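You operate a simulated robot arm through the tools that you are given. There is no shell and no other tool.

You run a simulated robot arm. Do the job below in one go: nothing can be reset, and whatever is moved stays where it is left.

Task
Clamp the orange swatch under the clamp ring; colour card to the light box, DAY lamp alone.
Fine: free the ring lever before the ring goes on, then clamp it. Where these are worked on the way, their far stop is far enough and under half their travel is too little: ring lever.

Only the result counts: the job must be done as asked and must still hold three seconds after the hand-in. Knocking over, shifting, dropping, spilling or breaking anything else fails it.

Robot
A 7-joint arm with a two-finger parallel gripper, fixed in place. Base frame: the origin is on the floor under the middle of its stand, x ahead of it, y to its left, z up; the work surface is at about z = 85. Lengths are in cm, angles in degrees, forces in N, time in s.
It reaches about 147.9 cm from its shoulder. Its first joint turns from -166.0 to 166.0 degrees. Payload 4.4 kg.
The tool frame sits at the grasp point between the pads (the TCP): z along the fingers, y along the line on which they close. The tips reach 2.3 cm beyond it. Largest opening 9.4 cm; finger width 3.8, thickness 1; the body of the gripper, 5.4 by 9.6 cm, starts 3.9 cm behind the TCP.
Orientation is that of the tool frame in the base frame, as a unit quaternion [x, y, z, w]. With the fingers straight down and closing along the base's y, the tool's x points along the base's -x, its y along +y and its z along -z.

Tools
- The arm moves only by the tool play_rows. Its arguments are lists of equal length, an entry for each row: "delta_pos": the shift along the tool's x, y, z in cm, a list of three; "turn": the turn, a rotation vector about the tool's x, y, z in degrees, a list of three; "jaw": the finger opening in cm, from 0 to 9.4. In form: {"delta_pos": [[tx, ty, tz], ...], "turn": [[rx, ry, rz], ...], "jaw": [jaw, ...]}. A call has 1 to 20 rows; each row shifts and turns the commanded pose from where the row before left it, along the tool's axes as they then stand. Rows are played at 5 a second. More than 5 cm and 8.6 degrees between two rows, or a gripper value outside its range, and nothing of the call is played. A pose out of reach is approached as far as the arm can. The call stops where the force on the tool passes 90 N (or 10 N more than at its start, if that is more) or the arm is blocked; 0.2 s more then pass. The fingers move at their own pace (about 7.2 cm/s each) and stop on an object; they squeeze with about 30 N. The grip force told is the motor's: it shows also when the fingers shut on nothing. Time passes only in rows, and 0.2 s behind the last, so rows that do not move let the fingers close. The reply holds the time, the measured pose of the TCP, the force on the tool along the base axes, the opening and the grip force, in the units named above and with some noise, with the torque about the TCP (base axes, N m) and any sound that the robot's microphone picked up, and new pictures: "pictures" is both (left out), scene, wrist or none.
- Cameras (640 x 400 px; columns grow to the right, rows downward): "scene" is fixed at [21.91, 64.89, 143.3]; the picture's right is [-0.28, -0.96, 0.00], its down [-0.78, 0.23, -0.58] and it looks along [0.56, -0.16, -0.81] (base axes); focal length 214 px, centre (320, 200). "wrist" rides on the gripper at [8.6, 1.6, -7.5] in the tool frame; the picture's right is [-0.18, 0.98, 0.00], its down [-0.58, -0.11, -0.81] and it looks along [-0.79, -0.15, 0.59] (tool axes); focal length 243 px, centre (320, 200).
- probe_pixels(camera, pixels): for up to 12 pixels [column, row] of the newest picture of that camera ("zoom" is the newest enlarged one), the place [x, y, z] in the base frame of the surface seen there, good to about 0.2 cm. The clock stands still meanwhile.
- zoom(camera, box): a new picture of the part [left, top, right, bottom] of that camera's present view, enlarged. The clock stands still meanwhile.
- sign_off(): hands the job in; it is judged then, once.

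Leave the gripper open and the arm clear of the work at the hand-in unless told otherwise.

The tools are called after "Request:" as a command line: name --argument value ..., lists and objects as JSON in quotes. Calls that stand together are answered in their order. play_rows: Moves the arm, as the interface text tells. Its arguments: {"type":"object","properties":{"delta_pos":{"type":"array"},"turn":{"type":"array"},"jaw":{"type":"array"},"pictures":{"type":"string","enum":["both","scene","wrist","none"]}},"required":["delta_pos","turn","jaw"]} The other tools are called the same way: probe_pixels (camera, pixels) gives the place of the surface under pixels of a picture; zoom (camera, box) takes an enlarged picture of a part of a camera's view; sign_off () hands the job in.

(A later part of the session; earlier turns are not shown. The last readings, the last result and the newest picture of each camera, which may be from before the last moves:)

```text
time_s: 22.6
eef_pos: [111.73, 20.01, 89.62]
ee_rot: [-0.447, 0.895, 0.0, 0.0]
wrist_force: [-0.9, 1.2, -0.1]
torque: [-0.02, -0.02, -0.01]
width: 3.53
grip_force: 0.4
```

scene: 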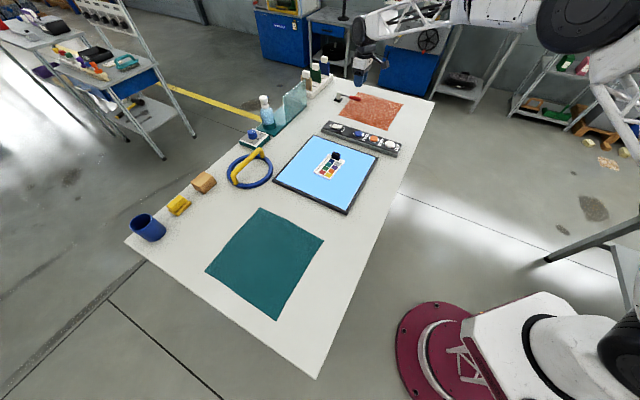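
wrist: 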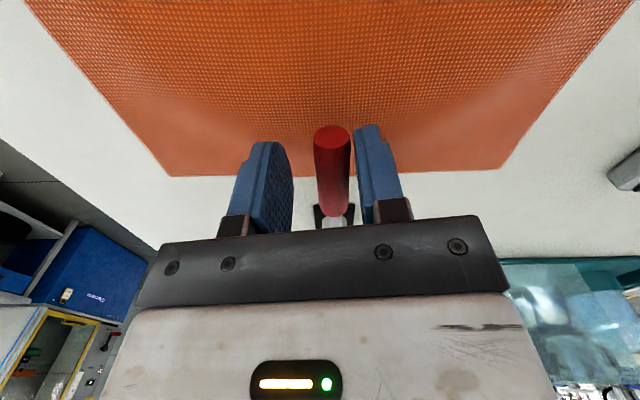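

Now the right finger touches the handle with almost no resistance. Continue two more 8° counter-clockwise steps.

Request:
play_rows --delta_pos '[[-0.086, -1.232, 0], [-0.086, -1.232, 0], [0, 0, 0]]' --turn '[[0, 0, -8], [0, 0, -8], [0, 0, 0]]' --jaw '[3.5, 3.5, 3.5]' --pictures "wrist"

```text
time_s: 23.4
eef_pos: [113.92, 18.77, 89.54]
ee_rot: [-0.566, 0.824, -0.001, 0.001]
wrist_force: [-0.5, 0.4, 0.4]
torque: [0.01, -0.04, 0.02]
width: 3.5
grip_force: 0.0
```

wrist: 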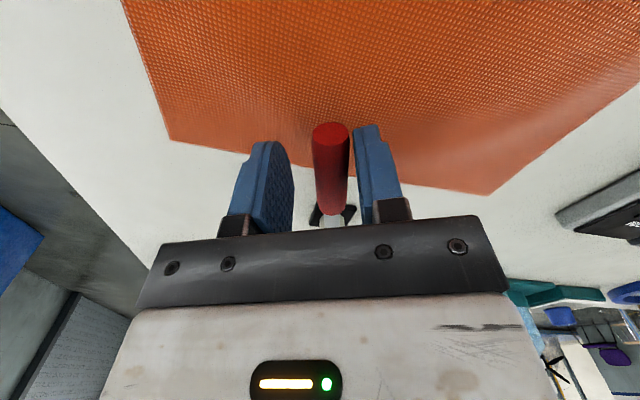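

The lever follows freely. Continue four more steps toward its far stop.

Request:
play_rows --delta_pos '[[-0.086, -1.232, 0], [-0.086, -1.232, 0], [-0.086, -1.232, 0], [0, 0, 0]]' --turn '[[0, 0, -8], [0, 0, -8], [0, 0, -8], [0, 0, 0]]' --jaw '[3.5, 3.5, 3.5, 3.5]' --pictures "both"

```text
time_s: 24.4
eef_pos: [117.53, 18.19, 89.52]
ee_rot: [0.725, -0.688, 0.001, -0.001]
wrist_force: [0.6, -0.2, 0.3]
torque: [-0.01, 0.02, 0.01]
width: 3.49
grip_force: 0.1
```

scene: 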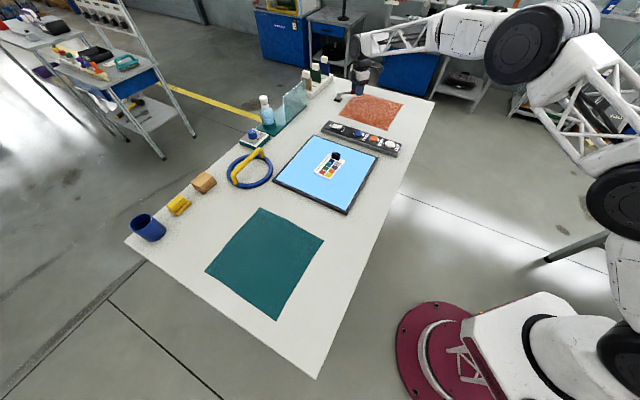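
wrist: 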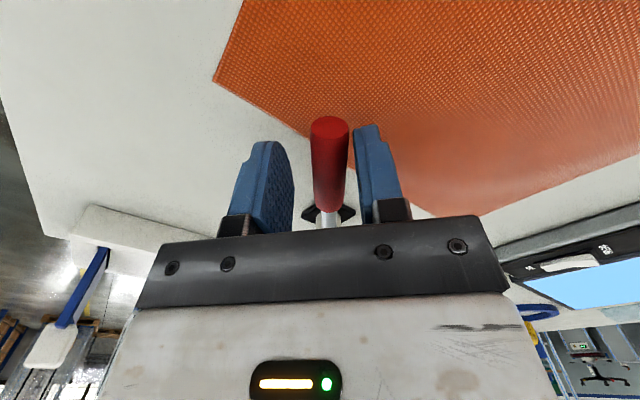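

Still free (force ~0), lever now past 40° of swing. Continue three steps.

Request:
play_rows --delta_pos '[[-0.086, -1.232, 0], [-0.086, -1.232, 0], [-0.086, -1.232, 0], [0, 0, 0]]' --turn '[[0, 0, -8], [0, 0, -8], [0, 0, -8], [0, 0, 0]]' --jaw '[3.5, 3.5, 3.5, 3.5]' --pictures "wrist"

```text
time_s: 25.4
eef_pos: [120.99, 19.12, 89.53]
ee_rot: [0.852, -0.523, 0.0, 0.0]
wrist_force: [0.1, 0.1, 0.0]
torque: [0.02, 0.0, 0.0]
width: 3.51
grip_force: 0.1
```

wrist: 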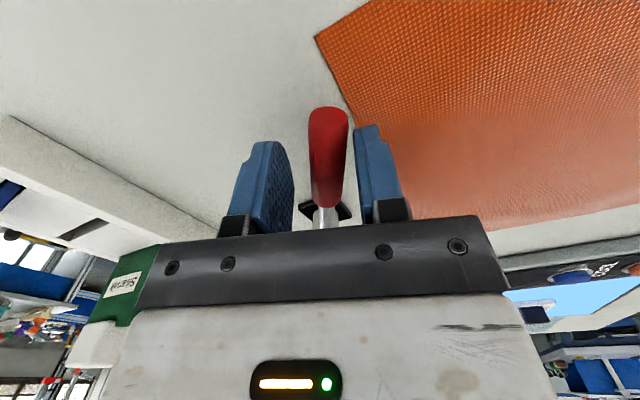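

Still free. The tray on the left is still ~10 cm away. Continue two more steps.

Request:
play_rows --delta_pos '[[-0.086, -1.232, 0], [-0.086, -1.232, 0], [0, 0, 0]]' --turn '[[0, 0, -8], [0, 0, -8], [0, 0, 0]]' --jaw '[3.5, 3.5, 3.5]' --pictures "both"

```text
time_s: 26.2
eef_pos: [123.06, 20.73, 89.6]
ee_rot: [0.917, -0.398, 0.001, 0.0]
wrist_force: [1.6, 1.6, -0.5]
torque: [0.03, -0.02, -0.01]
width: 3.6
grip_force: 1.7
```

scene: 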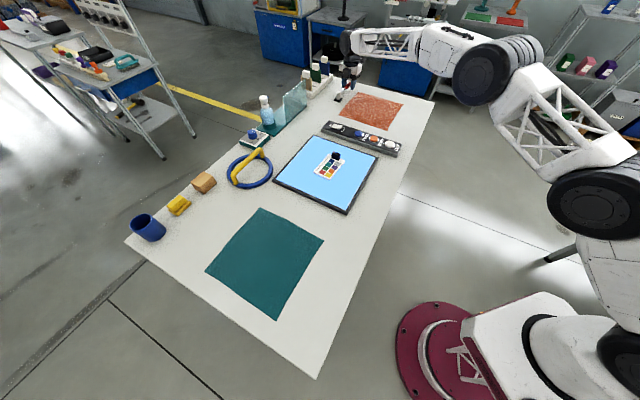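
wrist: 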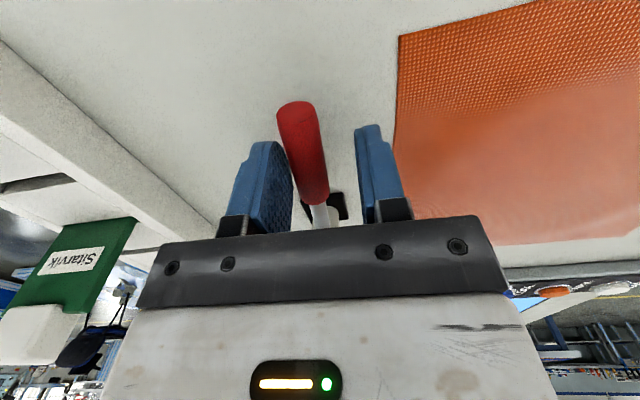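

The handle has jumped to the left finger, i.e. the lever runs ahead toward its far stop by itself. I'll follow one more step and see where it stops.

Request:
play_rows --delta_pos '[[-0.086, -1.232, 0], [0, 0, 0]]' --turn '[[0, 0, -8], [0, 0, 0]]' --jaw '[3.5, 3.5]' --pictures "wrist"

Request:
probe_pixels --camera "wrist" --pixels '[[297, 110], [300, 130], [310, 160], [318, 190], [20, 90], [100, 160], [60, 210], [150, 200]]'

```text
time_s: 26.8
eef_pos: [123.88, 21.55, 89.76]
ee_rot: [0.943, -0.334, 0.002, -0.001]
wrist_force: [0.5, 0.4, -0.1]
torque: [-0.03, -0.01, 0.03]
width: 3.48
grip_force: 0.0
```

wrist: 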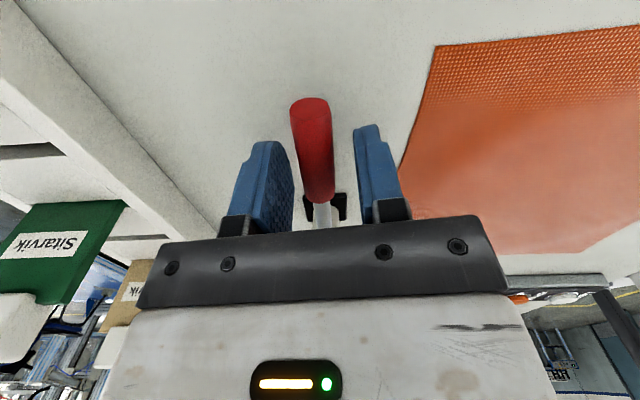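

```text
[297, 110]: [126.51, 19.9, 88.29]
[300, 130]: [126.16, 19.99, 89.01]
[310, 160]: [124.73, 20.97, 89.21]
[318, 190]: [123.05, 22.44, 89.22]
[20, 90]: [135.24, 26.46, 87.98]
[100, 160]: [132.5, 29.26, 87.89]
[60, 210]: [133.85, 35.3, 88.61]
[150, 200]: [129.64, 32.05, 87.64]
```

The lever is at about 324° direction, i.e. ~99° from its start. I'll push once more to confirm it's the far stop.

Request:
play_rows --delta_pos '[[-0.086, -1.232, 0], [0, 0, 0]]' --turn '[[0, 0, -8], [0, 0, 0]]' --jaw '[3.5, 3.5]' --pictures "wrist"

Request:
probe_pixels --camera "wrist" --pixels '[[325, 110], [325, 130], [325, 160], [325, 190]]'

```text
time_s: 27.4
eef_pos: [124.55, 22.21, 89.56]
ee_rot: [0.963, -0.268, 0.001, 0.001]
wrist_force: [-12.7, -23.0, -0.5]
torque: [-0.26, 0.27, -0.44]
width: 4.65
grip_force: 12.9
```

wrist: 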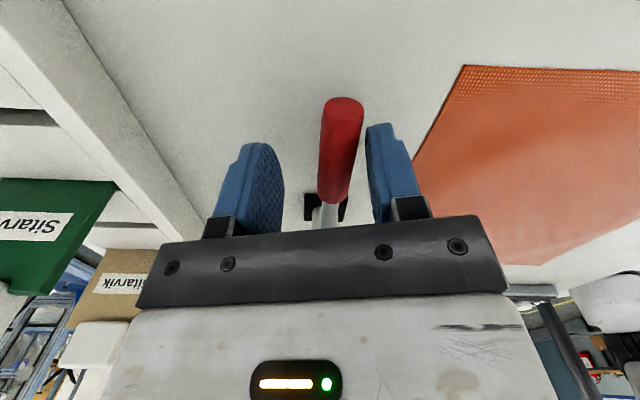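

```text
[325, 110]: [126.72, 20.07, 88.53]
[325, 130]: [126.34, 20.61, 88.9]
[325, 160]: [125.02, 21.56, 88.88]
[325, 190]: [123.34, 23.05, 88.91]
```

Firm stop (26 N): the lever is fully free at ~325°. Back off half a step, then raise straight up.

Request:
play_rows --delta_pos '[[-0.043, 0.617, 0], [0, 0, 0], [0, 0, -2.5], [0, 0, -4], [0, 0, -4.5], [0, 0, 0]]' --turn '[[0, 0, 4], [0, 0, 0], [0, 0, 0], [0, 0, 0], [0, 0, 0], [0, 0, 0]]' --jaw '[3.5, 3.5, 3.5, 3.5, 3.5, 3.5]' --pictures "both"

```text
time_s: 28.8
eef_pos: [124.29, 22.1, 100.75]
ee_rot: [0.953, -0.301, 0.001, 0.0]
wrist_force: [0.7, -0.5, -0.4]
torque: [0.0, -0.02, 0.01]
width: 3.49
grip_force: 0.0
```

scene: 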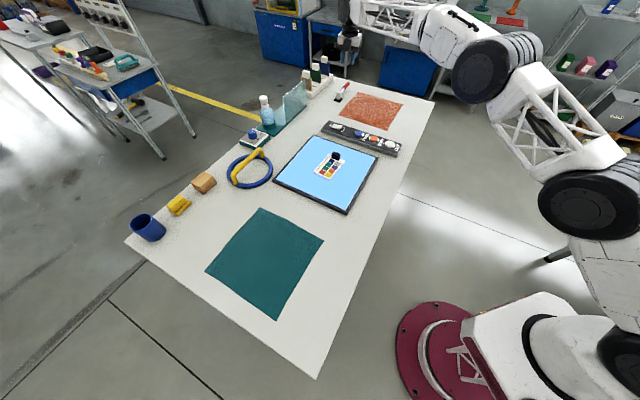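
wrist: 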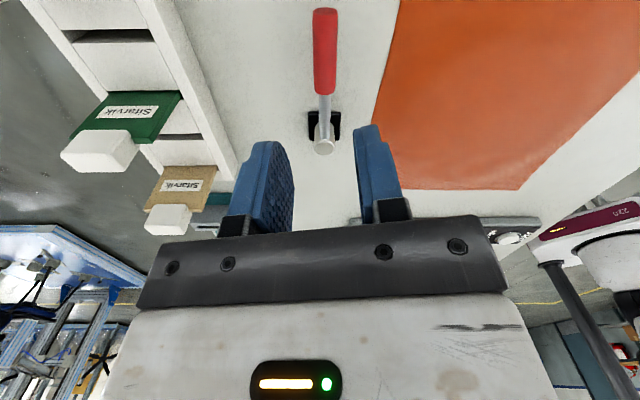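

The lever stays free and the swatch lies undisturbed. Next the ring: turn +10° (fingers closing across the ring handle), rise, go via a waypoint over the light box to above the ring at (80.8, 74.1).

Request:
play_rows --delta_pos '[[0, 0, -3.6], [0, 0, -3.6], [-4.494, 1.681, 0], [-4.494, 1.681, 0], [-4.494, 1.681, 0], [-4.494, 1.681, 0], [-4.494, 1.681, 0], [-4.494, 1.681, 0], [-4.494, 1.681, 0], [-4.494, 1.681, 0], [-4.494, 1.681, 0], [0, 0, 0]]' --turn '[[0, 0, 5], [0, 0, 5], [0, 0, 0], [0, 0, 0], [0, 0, 0], [0, 0, 0], [0, 0, 0], [0, 0, 0], [0, 0, 0], [0, 0, 0], [0, 0, 0], [0, 0, 0]]' --jaw '[5, 5, 5, 5, 5, 5, 5, 5, 5, 5, 5, 5]' --pictures "scene"

Request:
zoom --camera "scene" --box '[300, 70, 430, 150]'

```text
time_s: 31.4
eef_pos: [84.95, 39.96, 107.66]
ee_rot: [0.924, -0.383, 0.001, 0.001]
wrist_force: [0.1, -0.2, 0.7]
torque: [-0.02, 0.0, 0.02]
width: 4.99
grip_force: 0.1
```

scene: 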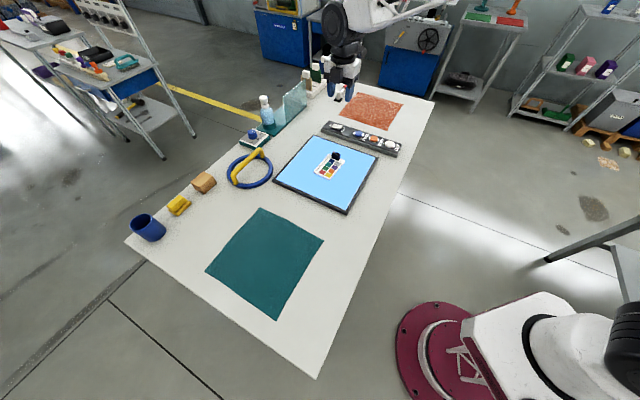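

```text
4.92 times, centred on (365, 110) of scene
```

zoom: 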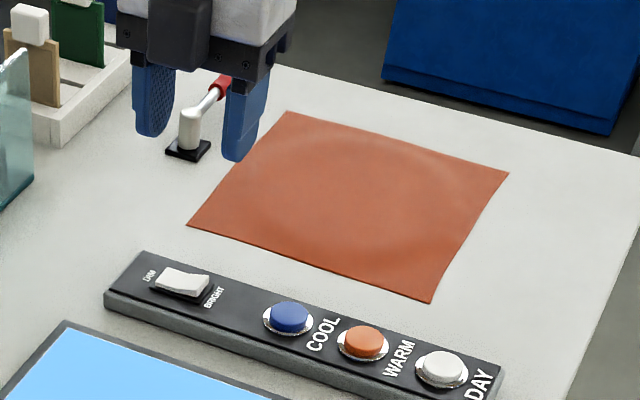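

The swatch is intact with the lever free. Continue to above the ring.

Request:
play_rows --delta_pos '[[-3.869, -3.02, 0], [-3.869, -3.02, 0], [-3.869, -3.02, 0], [-3.869, -3.02, 0], [-3.869, -3.02, 0], [-3.869, -3.02, 0], [-3.869, -3.02, 0], [0, 0, 0]]' --turn '[[0, 0, 0], [0, 0, 0], [0, 0, 0], [0, 0, 0], [0, 0, 0], [0, 0, 0], [0, 0, 0], [0, 0, 0]]' --jaw '[5, 5, 5, 5, 5, 5, 5, 5]'

Request:
zoom --camera "wrist" --box '[160, 0, 480, 200]'

```text
time_s: 33.2
eef_pos: [80.77, 74.01, 107.6]
ee_rot: [0.924, -0.383, 0.001, 0.0]
wrist_force: [0.1, 0.6, -0.1]
torque: [-0.01, 0.02, -0.02]
width: 5.0
grip_force: 0.1
```

scene: 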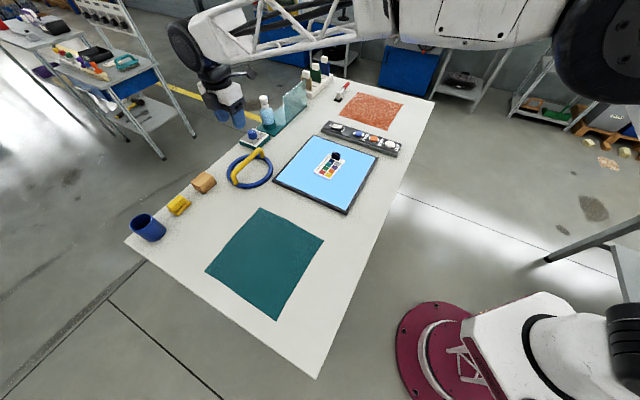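
wrist: 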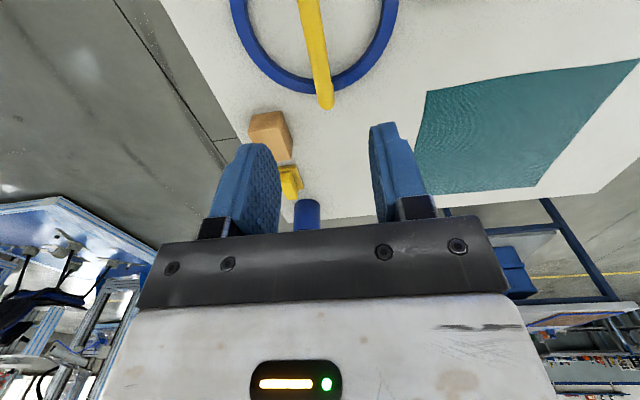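

```text
2.00 times, centred on (320, 100) of wrist
```

zoom: 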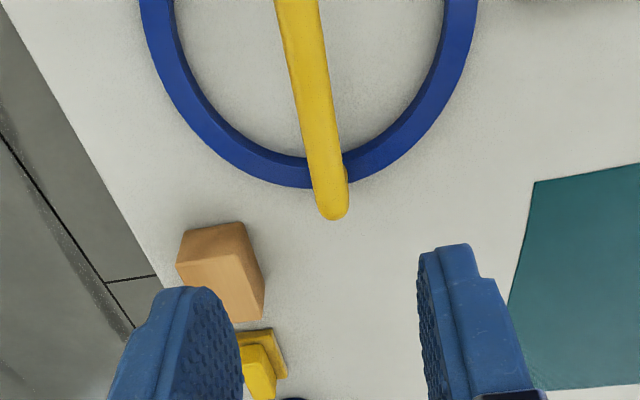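

The ring is below in the wrist view, handle from (307,0) to (327,105). Probe handle and rim.

Request:
probe_pixels --camera "wrist" --pixels '[[308, 10], [312, 30], [316, 50], [320, 70], [325, 95], [305, 30], [320, 30], [238, 20], [263, 65], [300, 84], [370, 70], [392, 20]]'

```text
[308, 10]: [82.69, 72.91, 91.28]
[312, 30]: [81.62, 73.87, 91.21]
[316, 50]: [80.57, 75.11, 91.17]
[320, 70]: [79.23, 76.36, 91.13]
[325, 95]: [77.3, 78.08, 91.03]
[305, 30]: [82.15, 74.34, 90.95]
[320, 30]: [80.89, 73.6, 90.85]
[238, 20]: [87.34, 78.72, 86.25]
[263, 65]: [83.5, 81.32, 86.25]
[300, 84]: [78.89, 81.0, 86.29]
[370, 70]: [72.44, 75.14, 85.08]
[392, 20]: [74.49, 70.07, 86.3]
```

Handle centreline is x+y≈155.5, ring centre about (81.3, 74.2), tube axis z≈90.4. Correct and descend toward z≈92.5, then look.

Request:
play_rows --delta_pos '[[0.24, -0.51, 3], [0, 0, 4], [0, 0, 4], [0, 0, 3], [0, 0, 0]]' --turn '[[0, 0, 0], [0, 0, 0], [0, 0, 0], [0, 0, 0], [0, 0, 0]]' --jaw '[5, 5, 5, 5, 5]' --pictures "both"

```text
time_s: 34.4
eef_pos: [81.28, 74.23, 93.48]
ee_rot: [0.924, -0.383, 0.001, 0.0]
wrist_force: [-0.3, 0.5, 0.0]
torque: [-0.01, 0.0, -0.01]
width: 5.01
grip_force: 0.2
```

scene: 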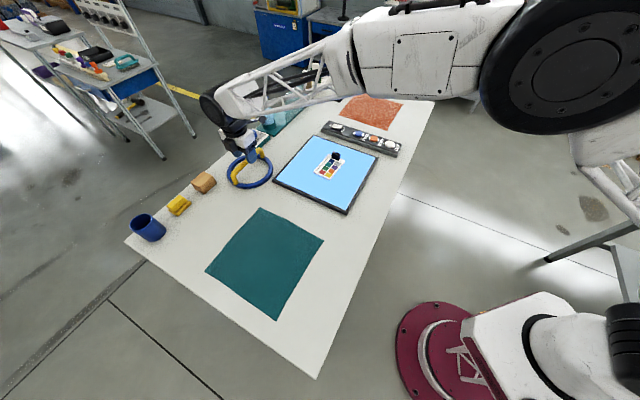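
wrist: 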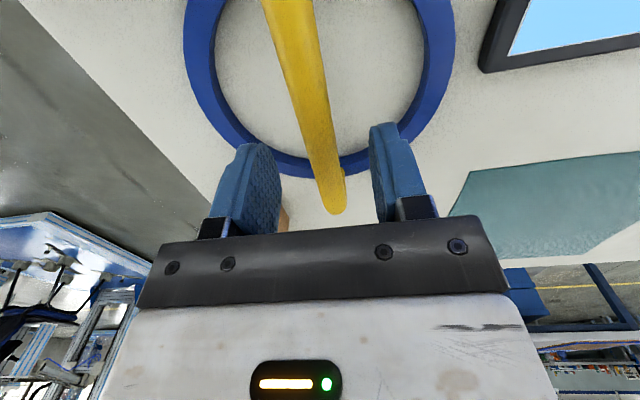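

The tube passes midway between the fingers. Descend 3.1 cm to z≈90.4 and close.

Request:
play_rows --delta_pos '[[0, 0, 1.6], [0, 0, 1.5], [0, 0, 0]]' --turn '[[0, 0, 0], [0, 0, 0], [0, 0, 0]]' --jaw '[5, 5, 5]' --pictures "wrist"

Request:
zoom --camera "wrist" --box '[160, 60, 480, 240]'

```text
time_s: 35.2
eef_pos: [81.33, 74.08, 90.52]
ee_rot: [0.924, -0.383, 0.0, 0.001]
wrist_force: [0.3, -0.3, 0.8]
torque: [-0.03, -0.03, 0.02]
width: 4.97
grip_force: 0.0
```

wrist: 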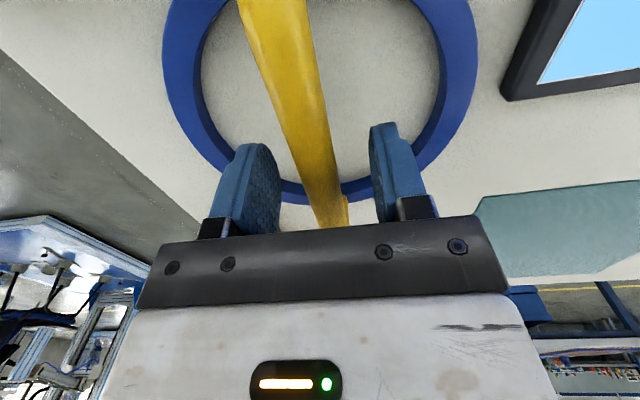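

```text
2.00 times, centred on (320, 150) of wrist
```

zoom: 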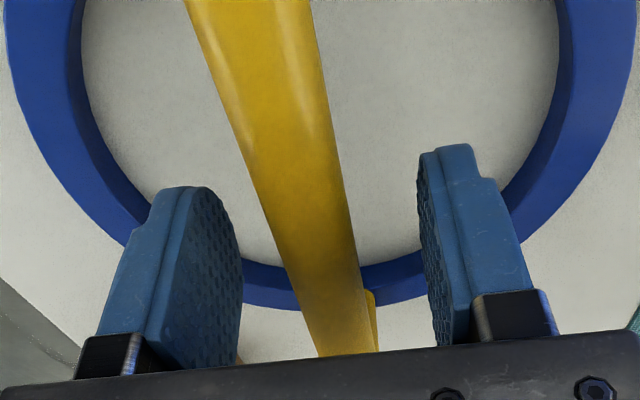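

Tube is between the fingers. Close on it.

Request:
play_rows --delta_pos '[[0, 0, 0], [0, 0, 0], [0, 0, 0], [0, 0, 0]]' --turn '[[0, 0, 0], [0, 0, 0], [0, 0, 0], [0, 0, 0]]' --jaw '[0, 0, 0, 0]' --pictures "wrist"

```text
time_s: 36.2
eef_pos: [81.27, 74.28, 90.58]
ee_rot: [0.924, -0.383, 0.001, 0.0]
wrist_force: [0.8, 0.0, -0.2]
torque: [0.0, 0.01, 0.02]
width: 1.74
grip_force: 29.6
```

wrist: 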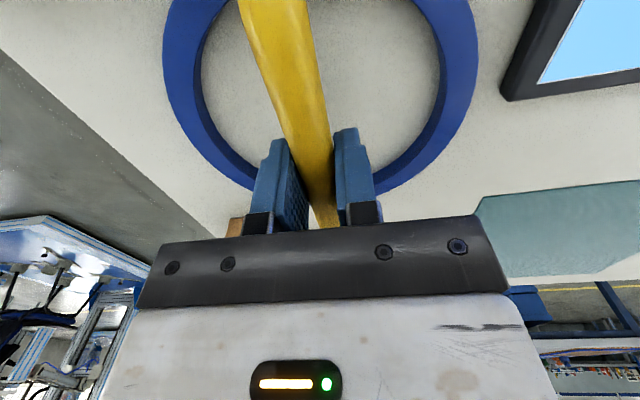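

Grip at 1.74 with 30 N. Lift slowly, then to about 15 cm higher.

Request:
play_rows --delta_pos '[[0, 0, -0.6], [0, 0, -1.4], [0, 0, -2.5], [0, 0, -3.5], [0, 0, -3.5], [0, 0, -3.5], [0, 0, 0]]' --turn '[[0, 0, 0], [0, 0, 0], [0, 0, 0], [0, 0, 0], [0, 0, 0], [0, 0, 0], [0, 0, 0]]' --jaw '[0, 0, 0, 0, 0, 0, 0]' --pictures "both"

```text
time_s: 37.8
eef_pos: [81.32, 74.14, 105.61]
ee_rot: [0.923, -0.384, 0.001, 0.0]
wrist_force: [1.2, -0.3, -3.5]
torque: [0.02, 0.02, -0.03]
width: 1.75
grip_force: 29.4
```

scene: 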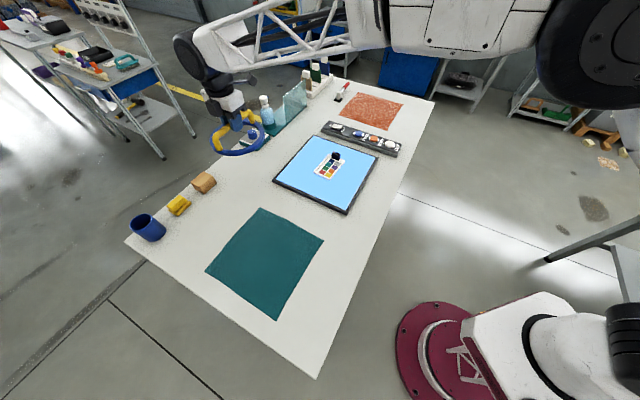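
wrist: 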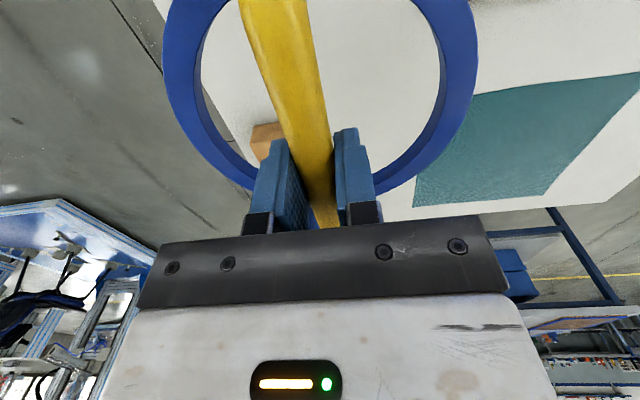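

The ring is held level. I'll probe its rim now to know the ring's centre relative to the TCP.

Request:
probe_pixels --camera "wrist" --pixels '[[180, 20], [173, 60], [190, 110], [225, 160], [385, 165], [430, 130], [460, 80], [462, 30], [245, 10], [420, 5], [310, 120], [212, 5]]'

Request:
zoom --camera "wrist" --box '[140, 0, 500, 230]'

```text
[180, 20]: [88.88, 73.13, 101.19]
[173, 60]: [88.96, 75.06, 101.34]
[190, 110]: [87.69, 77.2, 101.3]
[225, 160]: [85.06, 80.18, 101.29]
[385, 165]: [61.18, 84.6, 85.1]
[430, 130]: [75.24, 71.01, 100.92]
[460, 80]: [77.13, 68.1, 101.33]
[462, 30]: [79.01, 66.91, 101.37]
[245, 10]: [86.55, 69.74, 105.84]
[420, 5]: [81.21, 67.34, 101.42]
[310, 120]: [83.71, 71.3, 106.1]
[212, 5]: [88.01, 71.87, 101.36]
```

```text
1.74 times, centred on (320, 115) of wrist
```

zoom: 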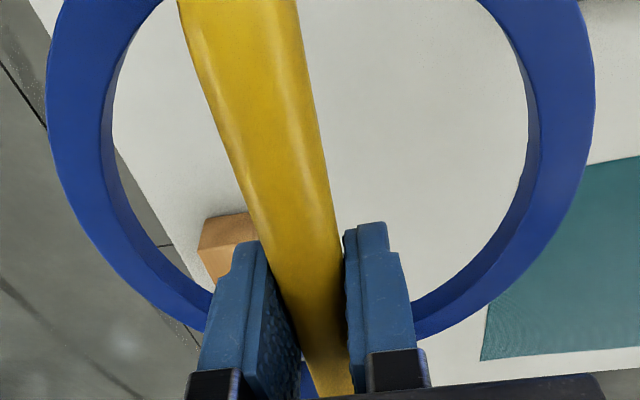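

The ring's centre coincides with the TCP within ~0.2 cm. Carry it at this height via over the light box to above the swatch centre (105.4, 15.1).

Request:
play_rows --delta_pos '[[1.244, 1.107, 0], [2.489, 2.214, 0], [3.111, 2.767, 0], [3.111, 2.767, 0], [3.111, 2.767, 0], [3.111, 2.767, 0], [3.111, 2.767, 0], [2.489, 2.214, 0], [3.287, 0.471, 0], [4.109, 0.589, 0], [4.109, 0.589, 0], [4.109, 0.589, 0], [4.109, 0.589, 0], [4.109, 0.589, 0], [4.109, 0.589, 0], [4.109, 0.589, 0], [3.287, 0.471, 0], [1.644, 0.236, 0], [0, 0, 0]]' --turn '[[0, 0, 0], [0, 0, 0], [0, 0, 0], [0, 0, 0], [0, 0, 0], [0, 0, 0], [0, 0, 0], [0, 0, 0], [0, 0, 0], [0, 0, 0], [0, 0, 0], [0, 0, 0], [0, 0, 0], [0, 0, 0], [0, 0, 0], [0, 0, 0], [0, 0, 0], [0, 0, 0], [0, 0, 0]]' --jaw '[0, 0, 0, 0, 0, 0, 0, 0, 0, 0, 0, 0, 0, 0, 0, 0, 0, 0, 0]'

```text
time_s: 41.8
eef_pos: [105.56, 15.17, 105.58]
ee_rot: [0.924, -0.382, 0.0, 0.0]
wrist_force: [0.4, -0.2, -3.6]
torque: [0.01, 0.02, 0.0]
width: 1.75
grip_force: 29.8
```

scene: 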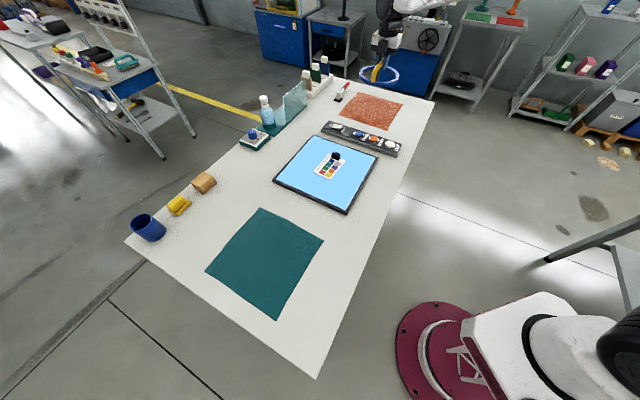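
wrist: 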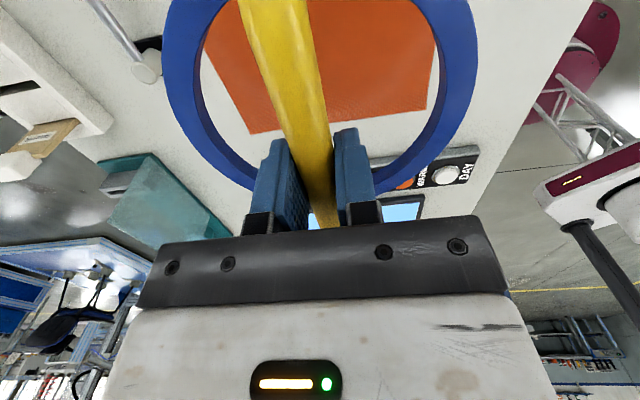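

Over the swatch at (105.56, 15.17). Lower the ring with a tiny correction to about 0.5 cm above the swatch (TCP ≈ 91.7).

Request:
play_rows --delta_pos '[[-0.14, 0.07, 2], [0, 0, 3.5], [0, 0, 3.5], [0, 0, 3], [0, 0, 1.9], [0, 0, 0]]' --turn '[[0, 0, 0], [0, 0, 0], [0, 0, 0], [0, 0, 0], [0, 0, 0], [0, 0, 0]]' --jaw '[0, 0, 0, 0, 0, 0]'

Request:
zoom --camera "scene" --box '[330, 70, 430, 140]'

Request:
probe_pixels --camera "wrist" --pixels '[[180, 20], [173, 60], [190, 110], [225, 160], [430, 130], [455, 80], [460, 30]]'

```text
time_s: 43.2
eef_pos: [105.26, 15.24, 91.78]
ee_rot: [0.923, -0.384, 0.0, 0.001]
wrist_force: [-0.6, -1.0, -2.9]
torque: [0.03, 0.04, 0.02]
width: 1.77
grip_force: 30.2
```

scene: 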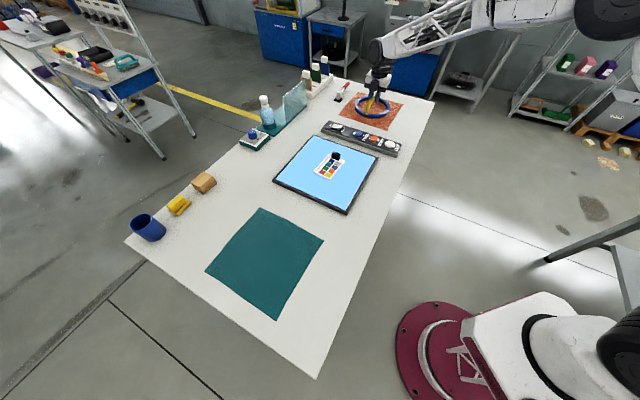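
wrist: 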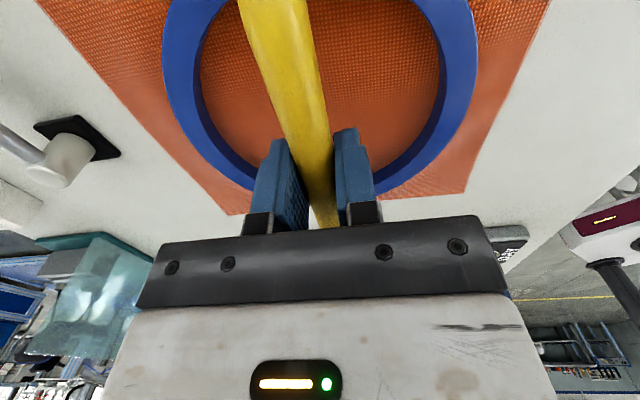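

```text
5.71 times, centred on (380, 105) of scene
```

zoom: 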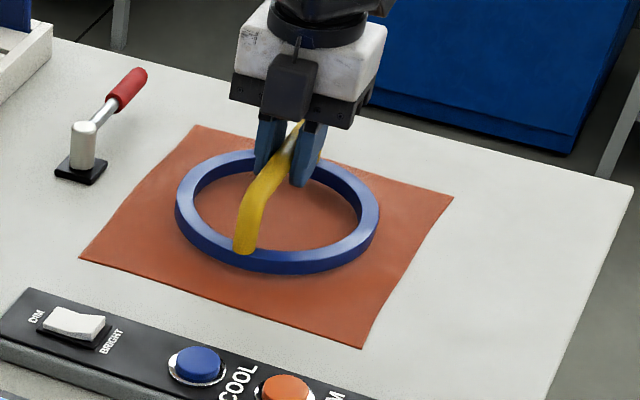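

```text
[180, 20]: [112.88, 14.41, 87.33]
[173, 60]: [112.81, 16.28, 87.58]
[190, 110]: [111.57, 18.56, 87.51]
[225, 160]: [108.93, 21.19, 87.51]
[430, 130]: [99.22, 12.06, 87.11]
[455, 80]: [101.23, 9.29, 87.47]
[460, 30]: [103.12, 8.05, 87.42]
```

The ring is centred over the swatch (rim fit gives centre ~(105.4, 15.1)). Creep down.

Request:
play_rows --delta_pos '[[0, 0, 0.15], [0, 0, 0.15], [0, 0, 0.1], [0, 0, 0.1], [0, 0, 0]]' --turn '[[0, 0, 0], [0, 0, 0], [0, 0, 0], [0, 0, 0], [0, 0, 0]]' --jaw '[0, 0, 0, 0, 0]' --pictures "none"

```text
time_s: 44.4
eef_pos: [105.25, 15.18, 91.27]
ee_rot: [0.924, -0.383, 0.001, 0.0]
wrist_force: [0.2, 0.5, -4.3]
torque: [-0.01, 0.0, 0.02]
width: 1.74
grip_force: 29.5
```

Request:
play_rows --delta_pos '[[0, 0, 0.1], [0, 0, 0.1], [0, 0, 0]]' --turn '[[0, 0, 0], [0, 0, 0], [0, 0, 0]]' --jaw '[0, 0, 0]' --pictures "none"

```text
time_s: 45.2
eef_pos: [105.29, 15.3, 91.03]
ee_rot: [0.924, -0.384, 0.001, 0.0]
wrist_force: [0.2, 0.2, -1.6]
torque: [-0.04, 0.01, 0.03]
width: 1.76
grip_force: 30.3
```

Weight begins to come off. One more 0.1 cm.

Request:
play_rows --delta_pos '[[0, 0, 0.1], [0, 0, 0]]' --turn '[[0, 0, 0], [0, 0, 0]]' --jaw '[0, 0]' --pictures "none"

```text
time_s: 45.8
eef_pos: [105.36, 15.29, 91.07]
ee_rot: [0.924, -0.383, 0.001, -0.001]
wrist_force: [1.2, 1.4, 3.1]
torque: [0.06, 0.08, -0.01]
width: 1.75
grip_force: 30.1
```

The ring rests on the swatch (about 6 N contact). Open the fingers.

Request:
play_rows --delta_pos '[[0, 0, 0], [0, 0, 0], [0, 0, 0], [0, 0, 0]]' --turn '[[0, 0, 0], [0, 0, 0], [0, 0, 0], [0, 0, 0]]' --jaw '[2.5, 4, 5, 5]' --pictures "wrist"

```text
time_s: 46.8
eef_pos: [105.32, 15.24, 90.98]
ee_rot: [0.923, -0.384, 0.001, 0.0]
wrist_force: [-0.3, -0.4, -0.6]
torque: [-0.02, 0.0, -0.04]
width: 4.99
grip_force: 0.0
```

wrist: 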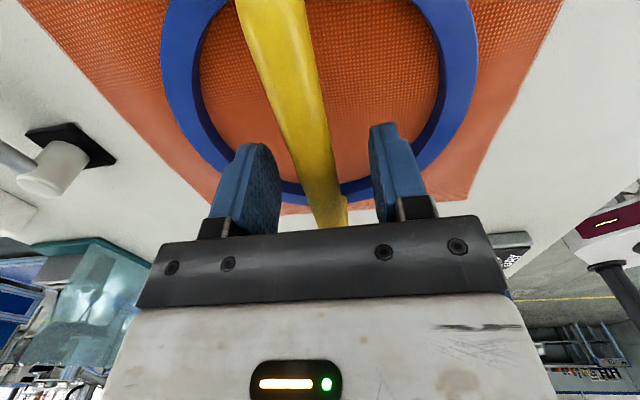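

Released. Raise straight up about 11 cm and check the ring in the scene view.

Request:
play_rows --delta_pos '[[0, 0, -1.2], [0, 0, -2.5], [0, 0, -3.5], [0, 0, -4], [0, 0, 0]]' --turn '[[0, 0, 0], [0, 0, 0], [0, 0, 0], [0, 0, 0], [0, 0, 0]]' --jaw '[5, 5, 5, 5, 5]' --pictures "both"

Request:
zoom --camera "scene" --box '[330, 75, 420, 135]'

```text
time_s: 48.0
eef_pos: [105.2, 15.32, 102.26]
ee_rot: [0.923, -0.384, 0.0, 0.0]
wrist_force: [-0.4, 0.1, -0.2]
torque: [-0.01, 0.02, 0.01]
width: 5.02
grip_force: 0.0
```

scene: 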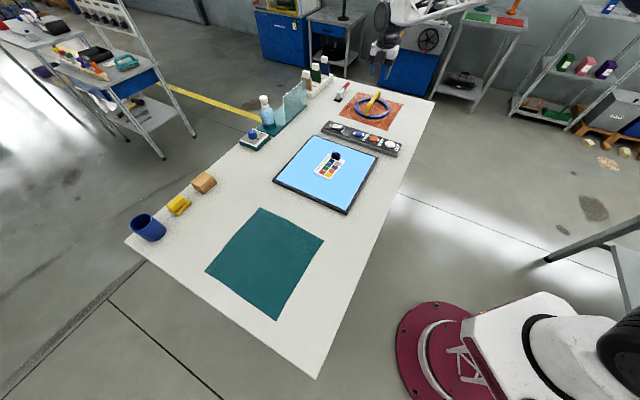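
wrist: 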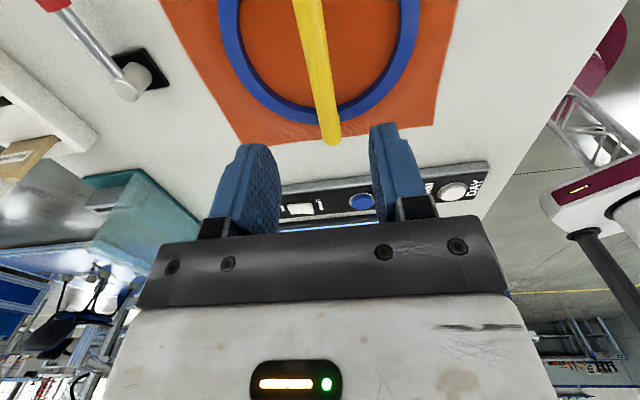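

```text
6.67 times, centred on (375, 105) of scene
```

zoom: 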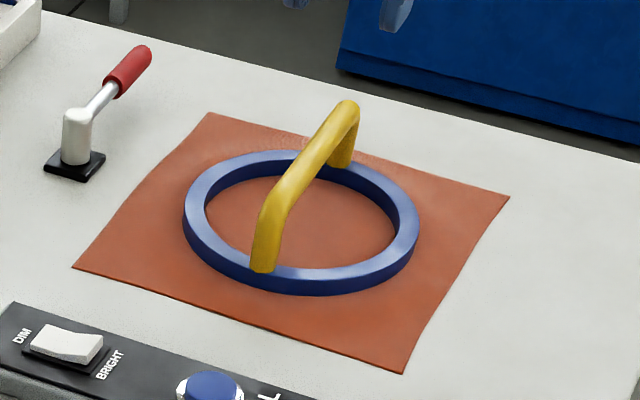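

The ring sits flat and centred on the swatch, its handle perpendicular to the lever line. Probe ring top height, then move above the lever handle (near (122.2, 23.2)) and turn to match its angle.

Request:
probe_pixels --camera "zoom" --pixels '[[195, 220], [220, 165], [300, 155], [400, 190], [410, 235], [330, 278], [230, 250], [350, 110], [270, 200], [75, 115], [128, 70], [145, 50]]'

Request:
play_rows --delta_pos '[[1.607, -4.389, 0], [1.607, -4.389, 0], [1.607, -4.389, 0], [1.607, -4.389, 0], [0, 0, 0], [0, 0, 0], [0, 0, 0]]' --turn '[[0, 0, 0], [0, 0, 0], [0, 0, 0], [0, 0, 0], [0, 0, -5], [0, 0, -5], [0, 0, 0]]' --jaw '[3.5, 3.5, 3.5, 3.5, 3.5, 3.5, 3.5]' --pictures "wrist"

```text
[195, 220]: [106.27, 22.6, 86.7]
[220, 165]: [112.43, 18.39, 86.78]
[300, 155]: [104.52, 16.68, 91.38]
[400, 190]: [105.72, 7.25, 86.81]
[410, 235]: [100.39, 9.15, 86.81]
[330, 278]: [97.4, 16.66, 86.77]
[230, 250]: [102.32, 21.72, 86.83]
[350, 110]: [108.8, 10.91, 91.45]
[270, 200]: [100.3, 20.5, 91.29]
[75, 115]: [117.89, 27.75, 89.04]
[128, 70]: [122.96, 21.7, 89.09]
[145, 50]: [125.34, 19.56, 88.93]
```

```text
time_s: 49.6
eef_pos: [122.17, 23.1, 102.17]
ee_rot: [0.954, -0.301, 0.001, 0.0]
wrist_force: [-0.6, 0.3, -0.3]
torque: [-0.01, 0.0, 0.02]
width: 3.51
grip_force: 0.1
```

wrist: 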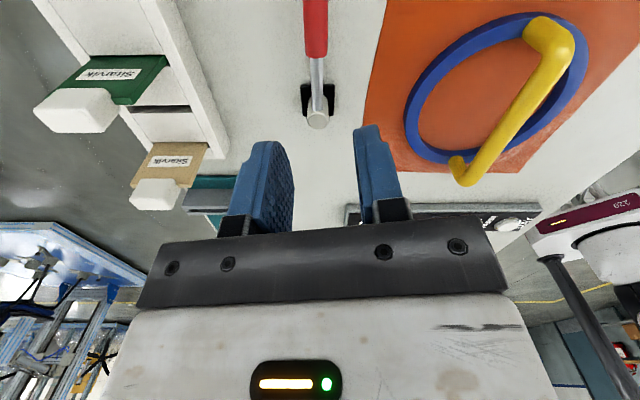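

Ring top is level at z≈86.8. The lever lies along the gripper's view; probe its axis points.

Request:
probe_pixels --camera "wrist" --pixels '[[316, 10], [316, 30], [316, 50], [317, 70], [317, 85], [318, 105], [318, 118], [318, 126], [309, 115], [327, 115]]'

```text
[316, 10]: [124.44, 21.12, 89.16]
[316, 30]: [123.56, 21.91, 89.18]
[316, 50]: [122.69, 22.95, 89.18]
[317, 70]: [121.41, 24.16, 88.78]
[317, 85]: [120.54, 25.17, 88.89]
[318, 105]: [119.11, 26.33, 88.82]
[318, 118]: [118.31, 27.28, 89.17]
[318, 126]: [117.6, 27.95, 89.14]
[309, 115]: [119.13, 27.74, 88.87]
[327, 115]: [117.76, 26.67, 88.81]
```

The refined pivot is (117.9, 27.7); the lever now points at exactly 315° (90° travel). I'll align over it at radius 7.4 ((123.1, 22.5)), turn +10°, and descend astride it to TCP z≈90.

Request:
play_rows --delta_pos '[[1.15, -0.035, 1], [0, 0, 1.5], [0, 0, 3], [0, 0, 3], [0, 0, 0]]' --turn '[[0, 0, 5], [0, 0, 5], [0, 0, 0], [0, 0, 0], [0, 0, 0]]' --jaw '[3.5, 3.5, 3.5, 3.5, 3.5]' --pictures "wrist"

```text
time_s: 50.8
eef_pos: [123.28, 22.53, 93.55]
ee_rot: [0.923, -0.384, 0.001, 0.0]
wrist_force: [-0.5, 0.4, 0.3]
torque: [0.0, 0.01, 0.03]
width: 3.49
grip_force: 0.1
```

wrist: 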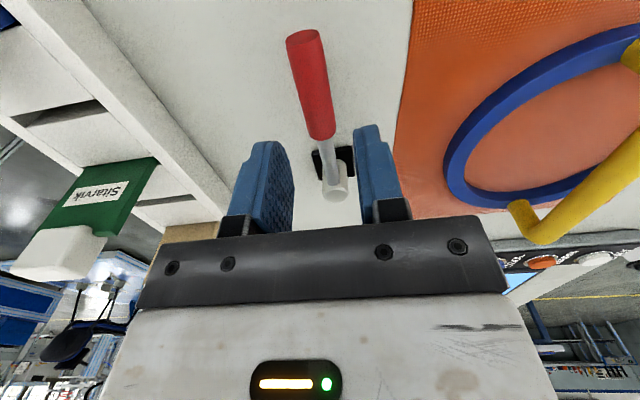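

Handle is midway between the fingers at (320,118). Descend 3.5 cm.

Request:
play_rows --delta_pos '[[0, 0, 1.8], [0, 0, 1.75], [0, 0, 0]]' --turn '[[0, 0, 0], [0, 0, 0], [0, 0, 0]]' --jaw '[3.5, 3.5, 3.5]' --pictures "wrist"

```text
time_s: 51.6
eef_pos: [123.23, 22.42, 90.08]
ee_rot: [0.923, -0.384, 0.001, -0.001]
wrist_force: [1.2, -0.3, 0.0]
torque: [0.01, -0.01, -0.01]
width: 3.5
grip_force: 0.2
```

wrist: 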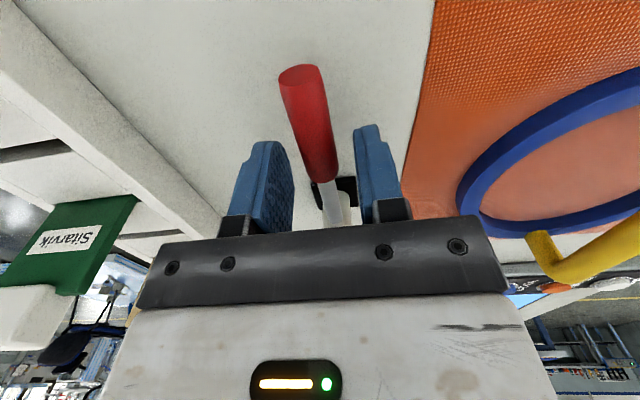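

Astride the handle with no contact. Swing clockwise in 8° steps toward the ring; first three.

Request:
play_rows --delta_pos '[[-0.072, 1.03, 0], [-0.072, 1.03, 0], [-0.072, 1.03, 0], [0, 0, 0]]' --turn '[[0, 0, 8], [0, 0, 8], [0, 0, 8], [0, 0, 0]]' --jaw '[3.5, 3.5, 3.5, 3.5]' --pictures "wrist"

```text
time_s: 52.6
eef_pos: [120.57, 20.76, 90.23]
ee_rot: [0.824, -0.567, 0.0, -0.001]
wrist_force: [0.7, 0.7, -0.1]
torque: [-0.01, 0.01, 0.02]
width: 3.52
grip_force: 0.1
```

wrist: 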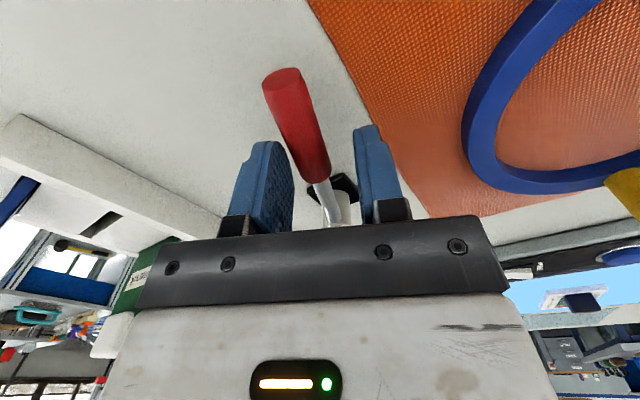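

The lever follows, pushed by the left finger, without resistance. Continue four steps.

Request:
play_rows --delta_pos '[[-0.072, 1.03, 0], [-0.072, 1.03, 0], [-0.072, 1.03, 0], [-0.072, 1.03, 0], [0, 0, 0]]' --turn '[[0, 0, 8], [0, 0, 8], [0, 0, 8], [0, 0, 8], [0, 0, 0]]' --jaw '[3.5, 3.5, 3.5, 3.5, 3.5]' --pictures "wrist"

```text
time_s: 53.8
eef_pos: [116.56, 20.38, 90.04]
ee_rot: [-0.636, 0.772, 0.0, 0.001]
wrist_force: [-0.1, -0.3, 1.1]
torque: [0.01, -0.01, 0.0]
width: 3.51
grip_force: 0.0
```

wrist: 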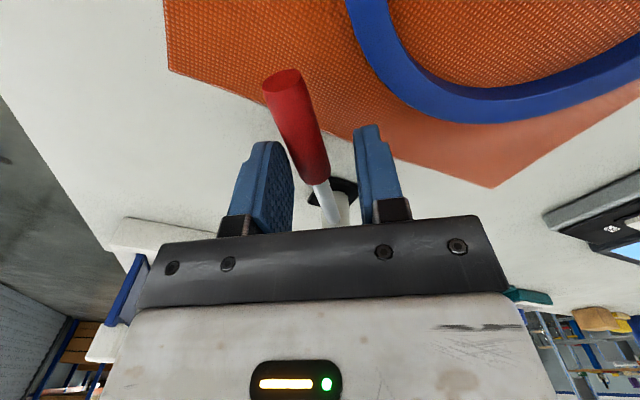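

Swing continues smoothly; three more steps.

Request:
play_rows --delta_pos '[[-0.072, 1.03, 0], [-0.072, 1.03, 0], [-0.072, 1.03, 0], [0, 0, 0]]' --turn '[[0, 0, 8], [0, 0, 8], [0, 0, 8], [0, 0, 0]]' --jaw '[3.5, 3.5, 3.5, 3.5]' --pictures "both"

```text
time_s: 54.8
eef_pos: [113.65, 21.66, 90.1]
ee_rot: [-0.461, 0.888, -0.001, 0.0]
wrist_force: [-0.6, 1.2, 1.9]
torque: [0.01, 0.09, -0.03]
width: 3.58
grip_force: 1.2
```

scene: 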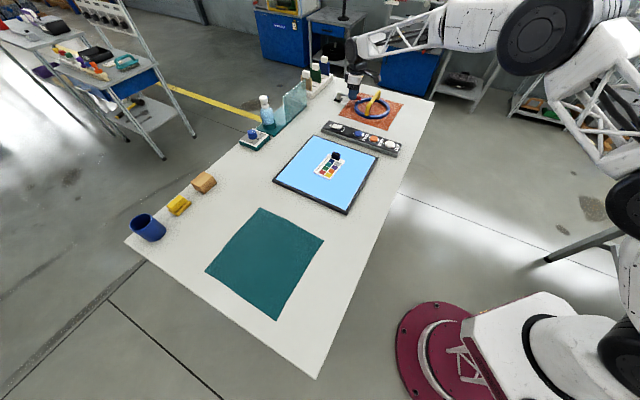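
wrist: 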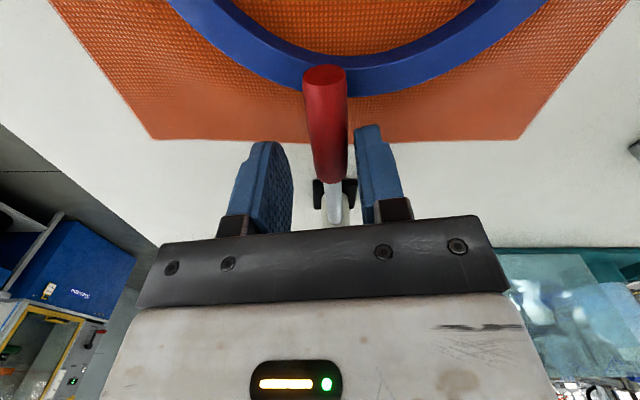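

The lever has run ahead over its toggle point to the right finger, toward clamped. Follow by one 8° step, then check.

Request:
play_rows --delta_pos '[[-0.072, 1.03, 0], [0, 0, 0]]' --turn '[[0, 0, 8], [0, 0, 0]]' --jaw '[3.5, 3.5]' --pictures "wrist"

Request:
probe_pixels --camera "wrist" --pixels '[[322, 80], [322, 100], [325, 130], [328, 160], [332, 190], [335, 205]]'

```text
time_s: 55.4
eef_pos: [112.89, 22.25, 90.09]
ee_rot: [-0.398, 0.917, -0.001, 0.0]
wrist_force: [-0.2, -0.3, 0.7]
torque: [0.0, 0.01, -0.02]
width: 3.5
grip_force: 0.1
```

wrist: 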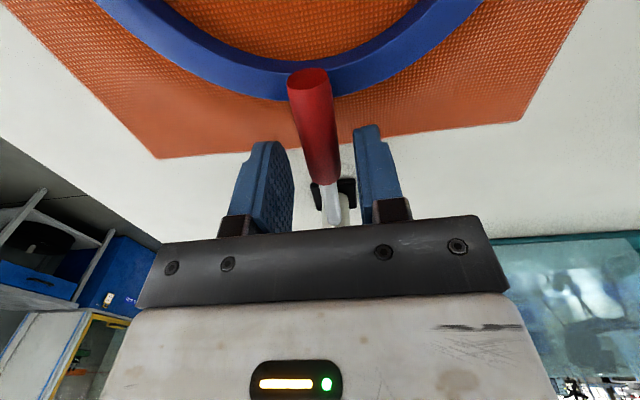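

```text
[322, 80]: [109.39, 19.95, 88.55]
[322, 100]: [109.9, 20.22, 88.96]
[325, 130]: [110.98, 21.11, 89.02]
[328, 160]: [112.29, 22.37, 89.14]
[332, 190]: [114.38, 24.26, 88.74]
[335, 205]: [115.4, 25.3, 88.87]
```

The lever is at ~224°, its original clamped stop. Push once more with the left finger to make sure it is seated.

Request:
play_rows --delta_pos '[[-0.072, 1.03, 0], [0, 0, 0]]' --turn '[[0, 0, 8], [0, 0, 0]]' --jaw '[3.5, 3.5]' --pictures "wrist"

Request:
probe_pixels --camera "wrist" --pixels '[[290, 90], [297, 110], [305, 130], [314, 160], [325, 190]]'

```text
time_s: 56.0
eef_pos: [112.22, 22.79, 90.25]
ee_rot: [-0.333, 0.943, -0.001, 0.001]
wrist_force: [10.8, -7.9, 2.1]
torque: [-0.21, -0.26, 0.33]
width: 4.1
grip_force: 6.7
```

wrist: 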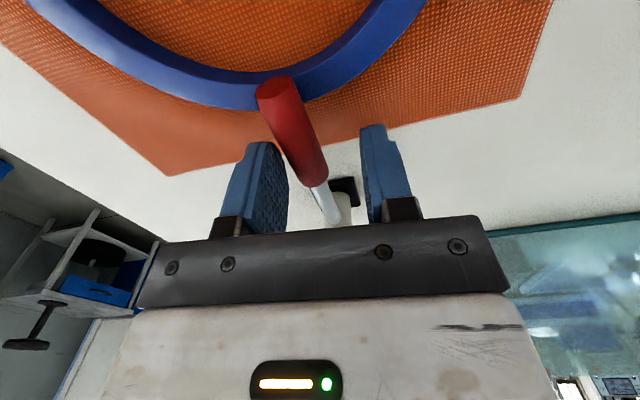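

```text
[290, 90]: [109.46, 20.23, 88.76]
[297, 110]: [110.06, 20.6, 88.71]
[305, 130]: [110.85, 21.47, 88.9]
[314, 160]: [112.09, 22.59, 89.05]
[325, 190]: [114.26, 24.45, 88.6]
```

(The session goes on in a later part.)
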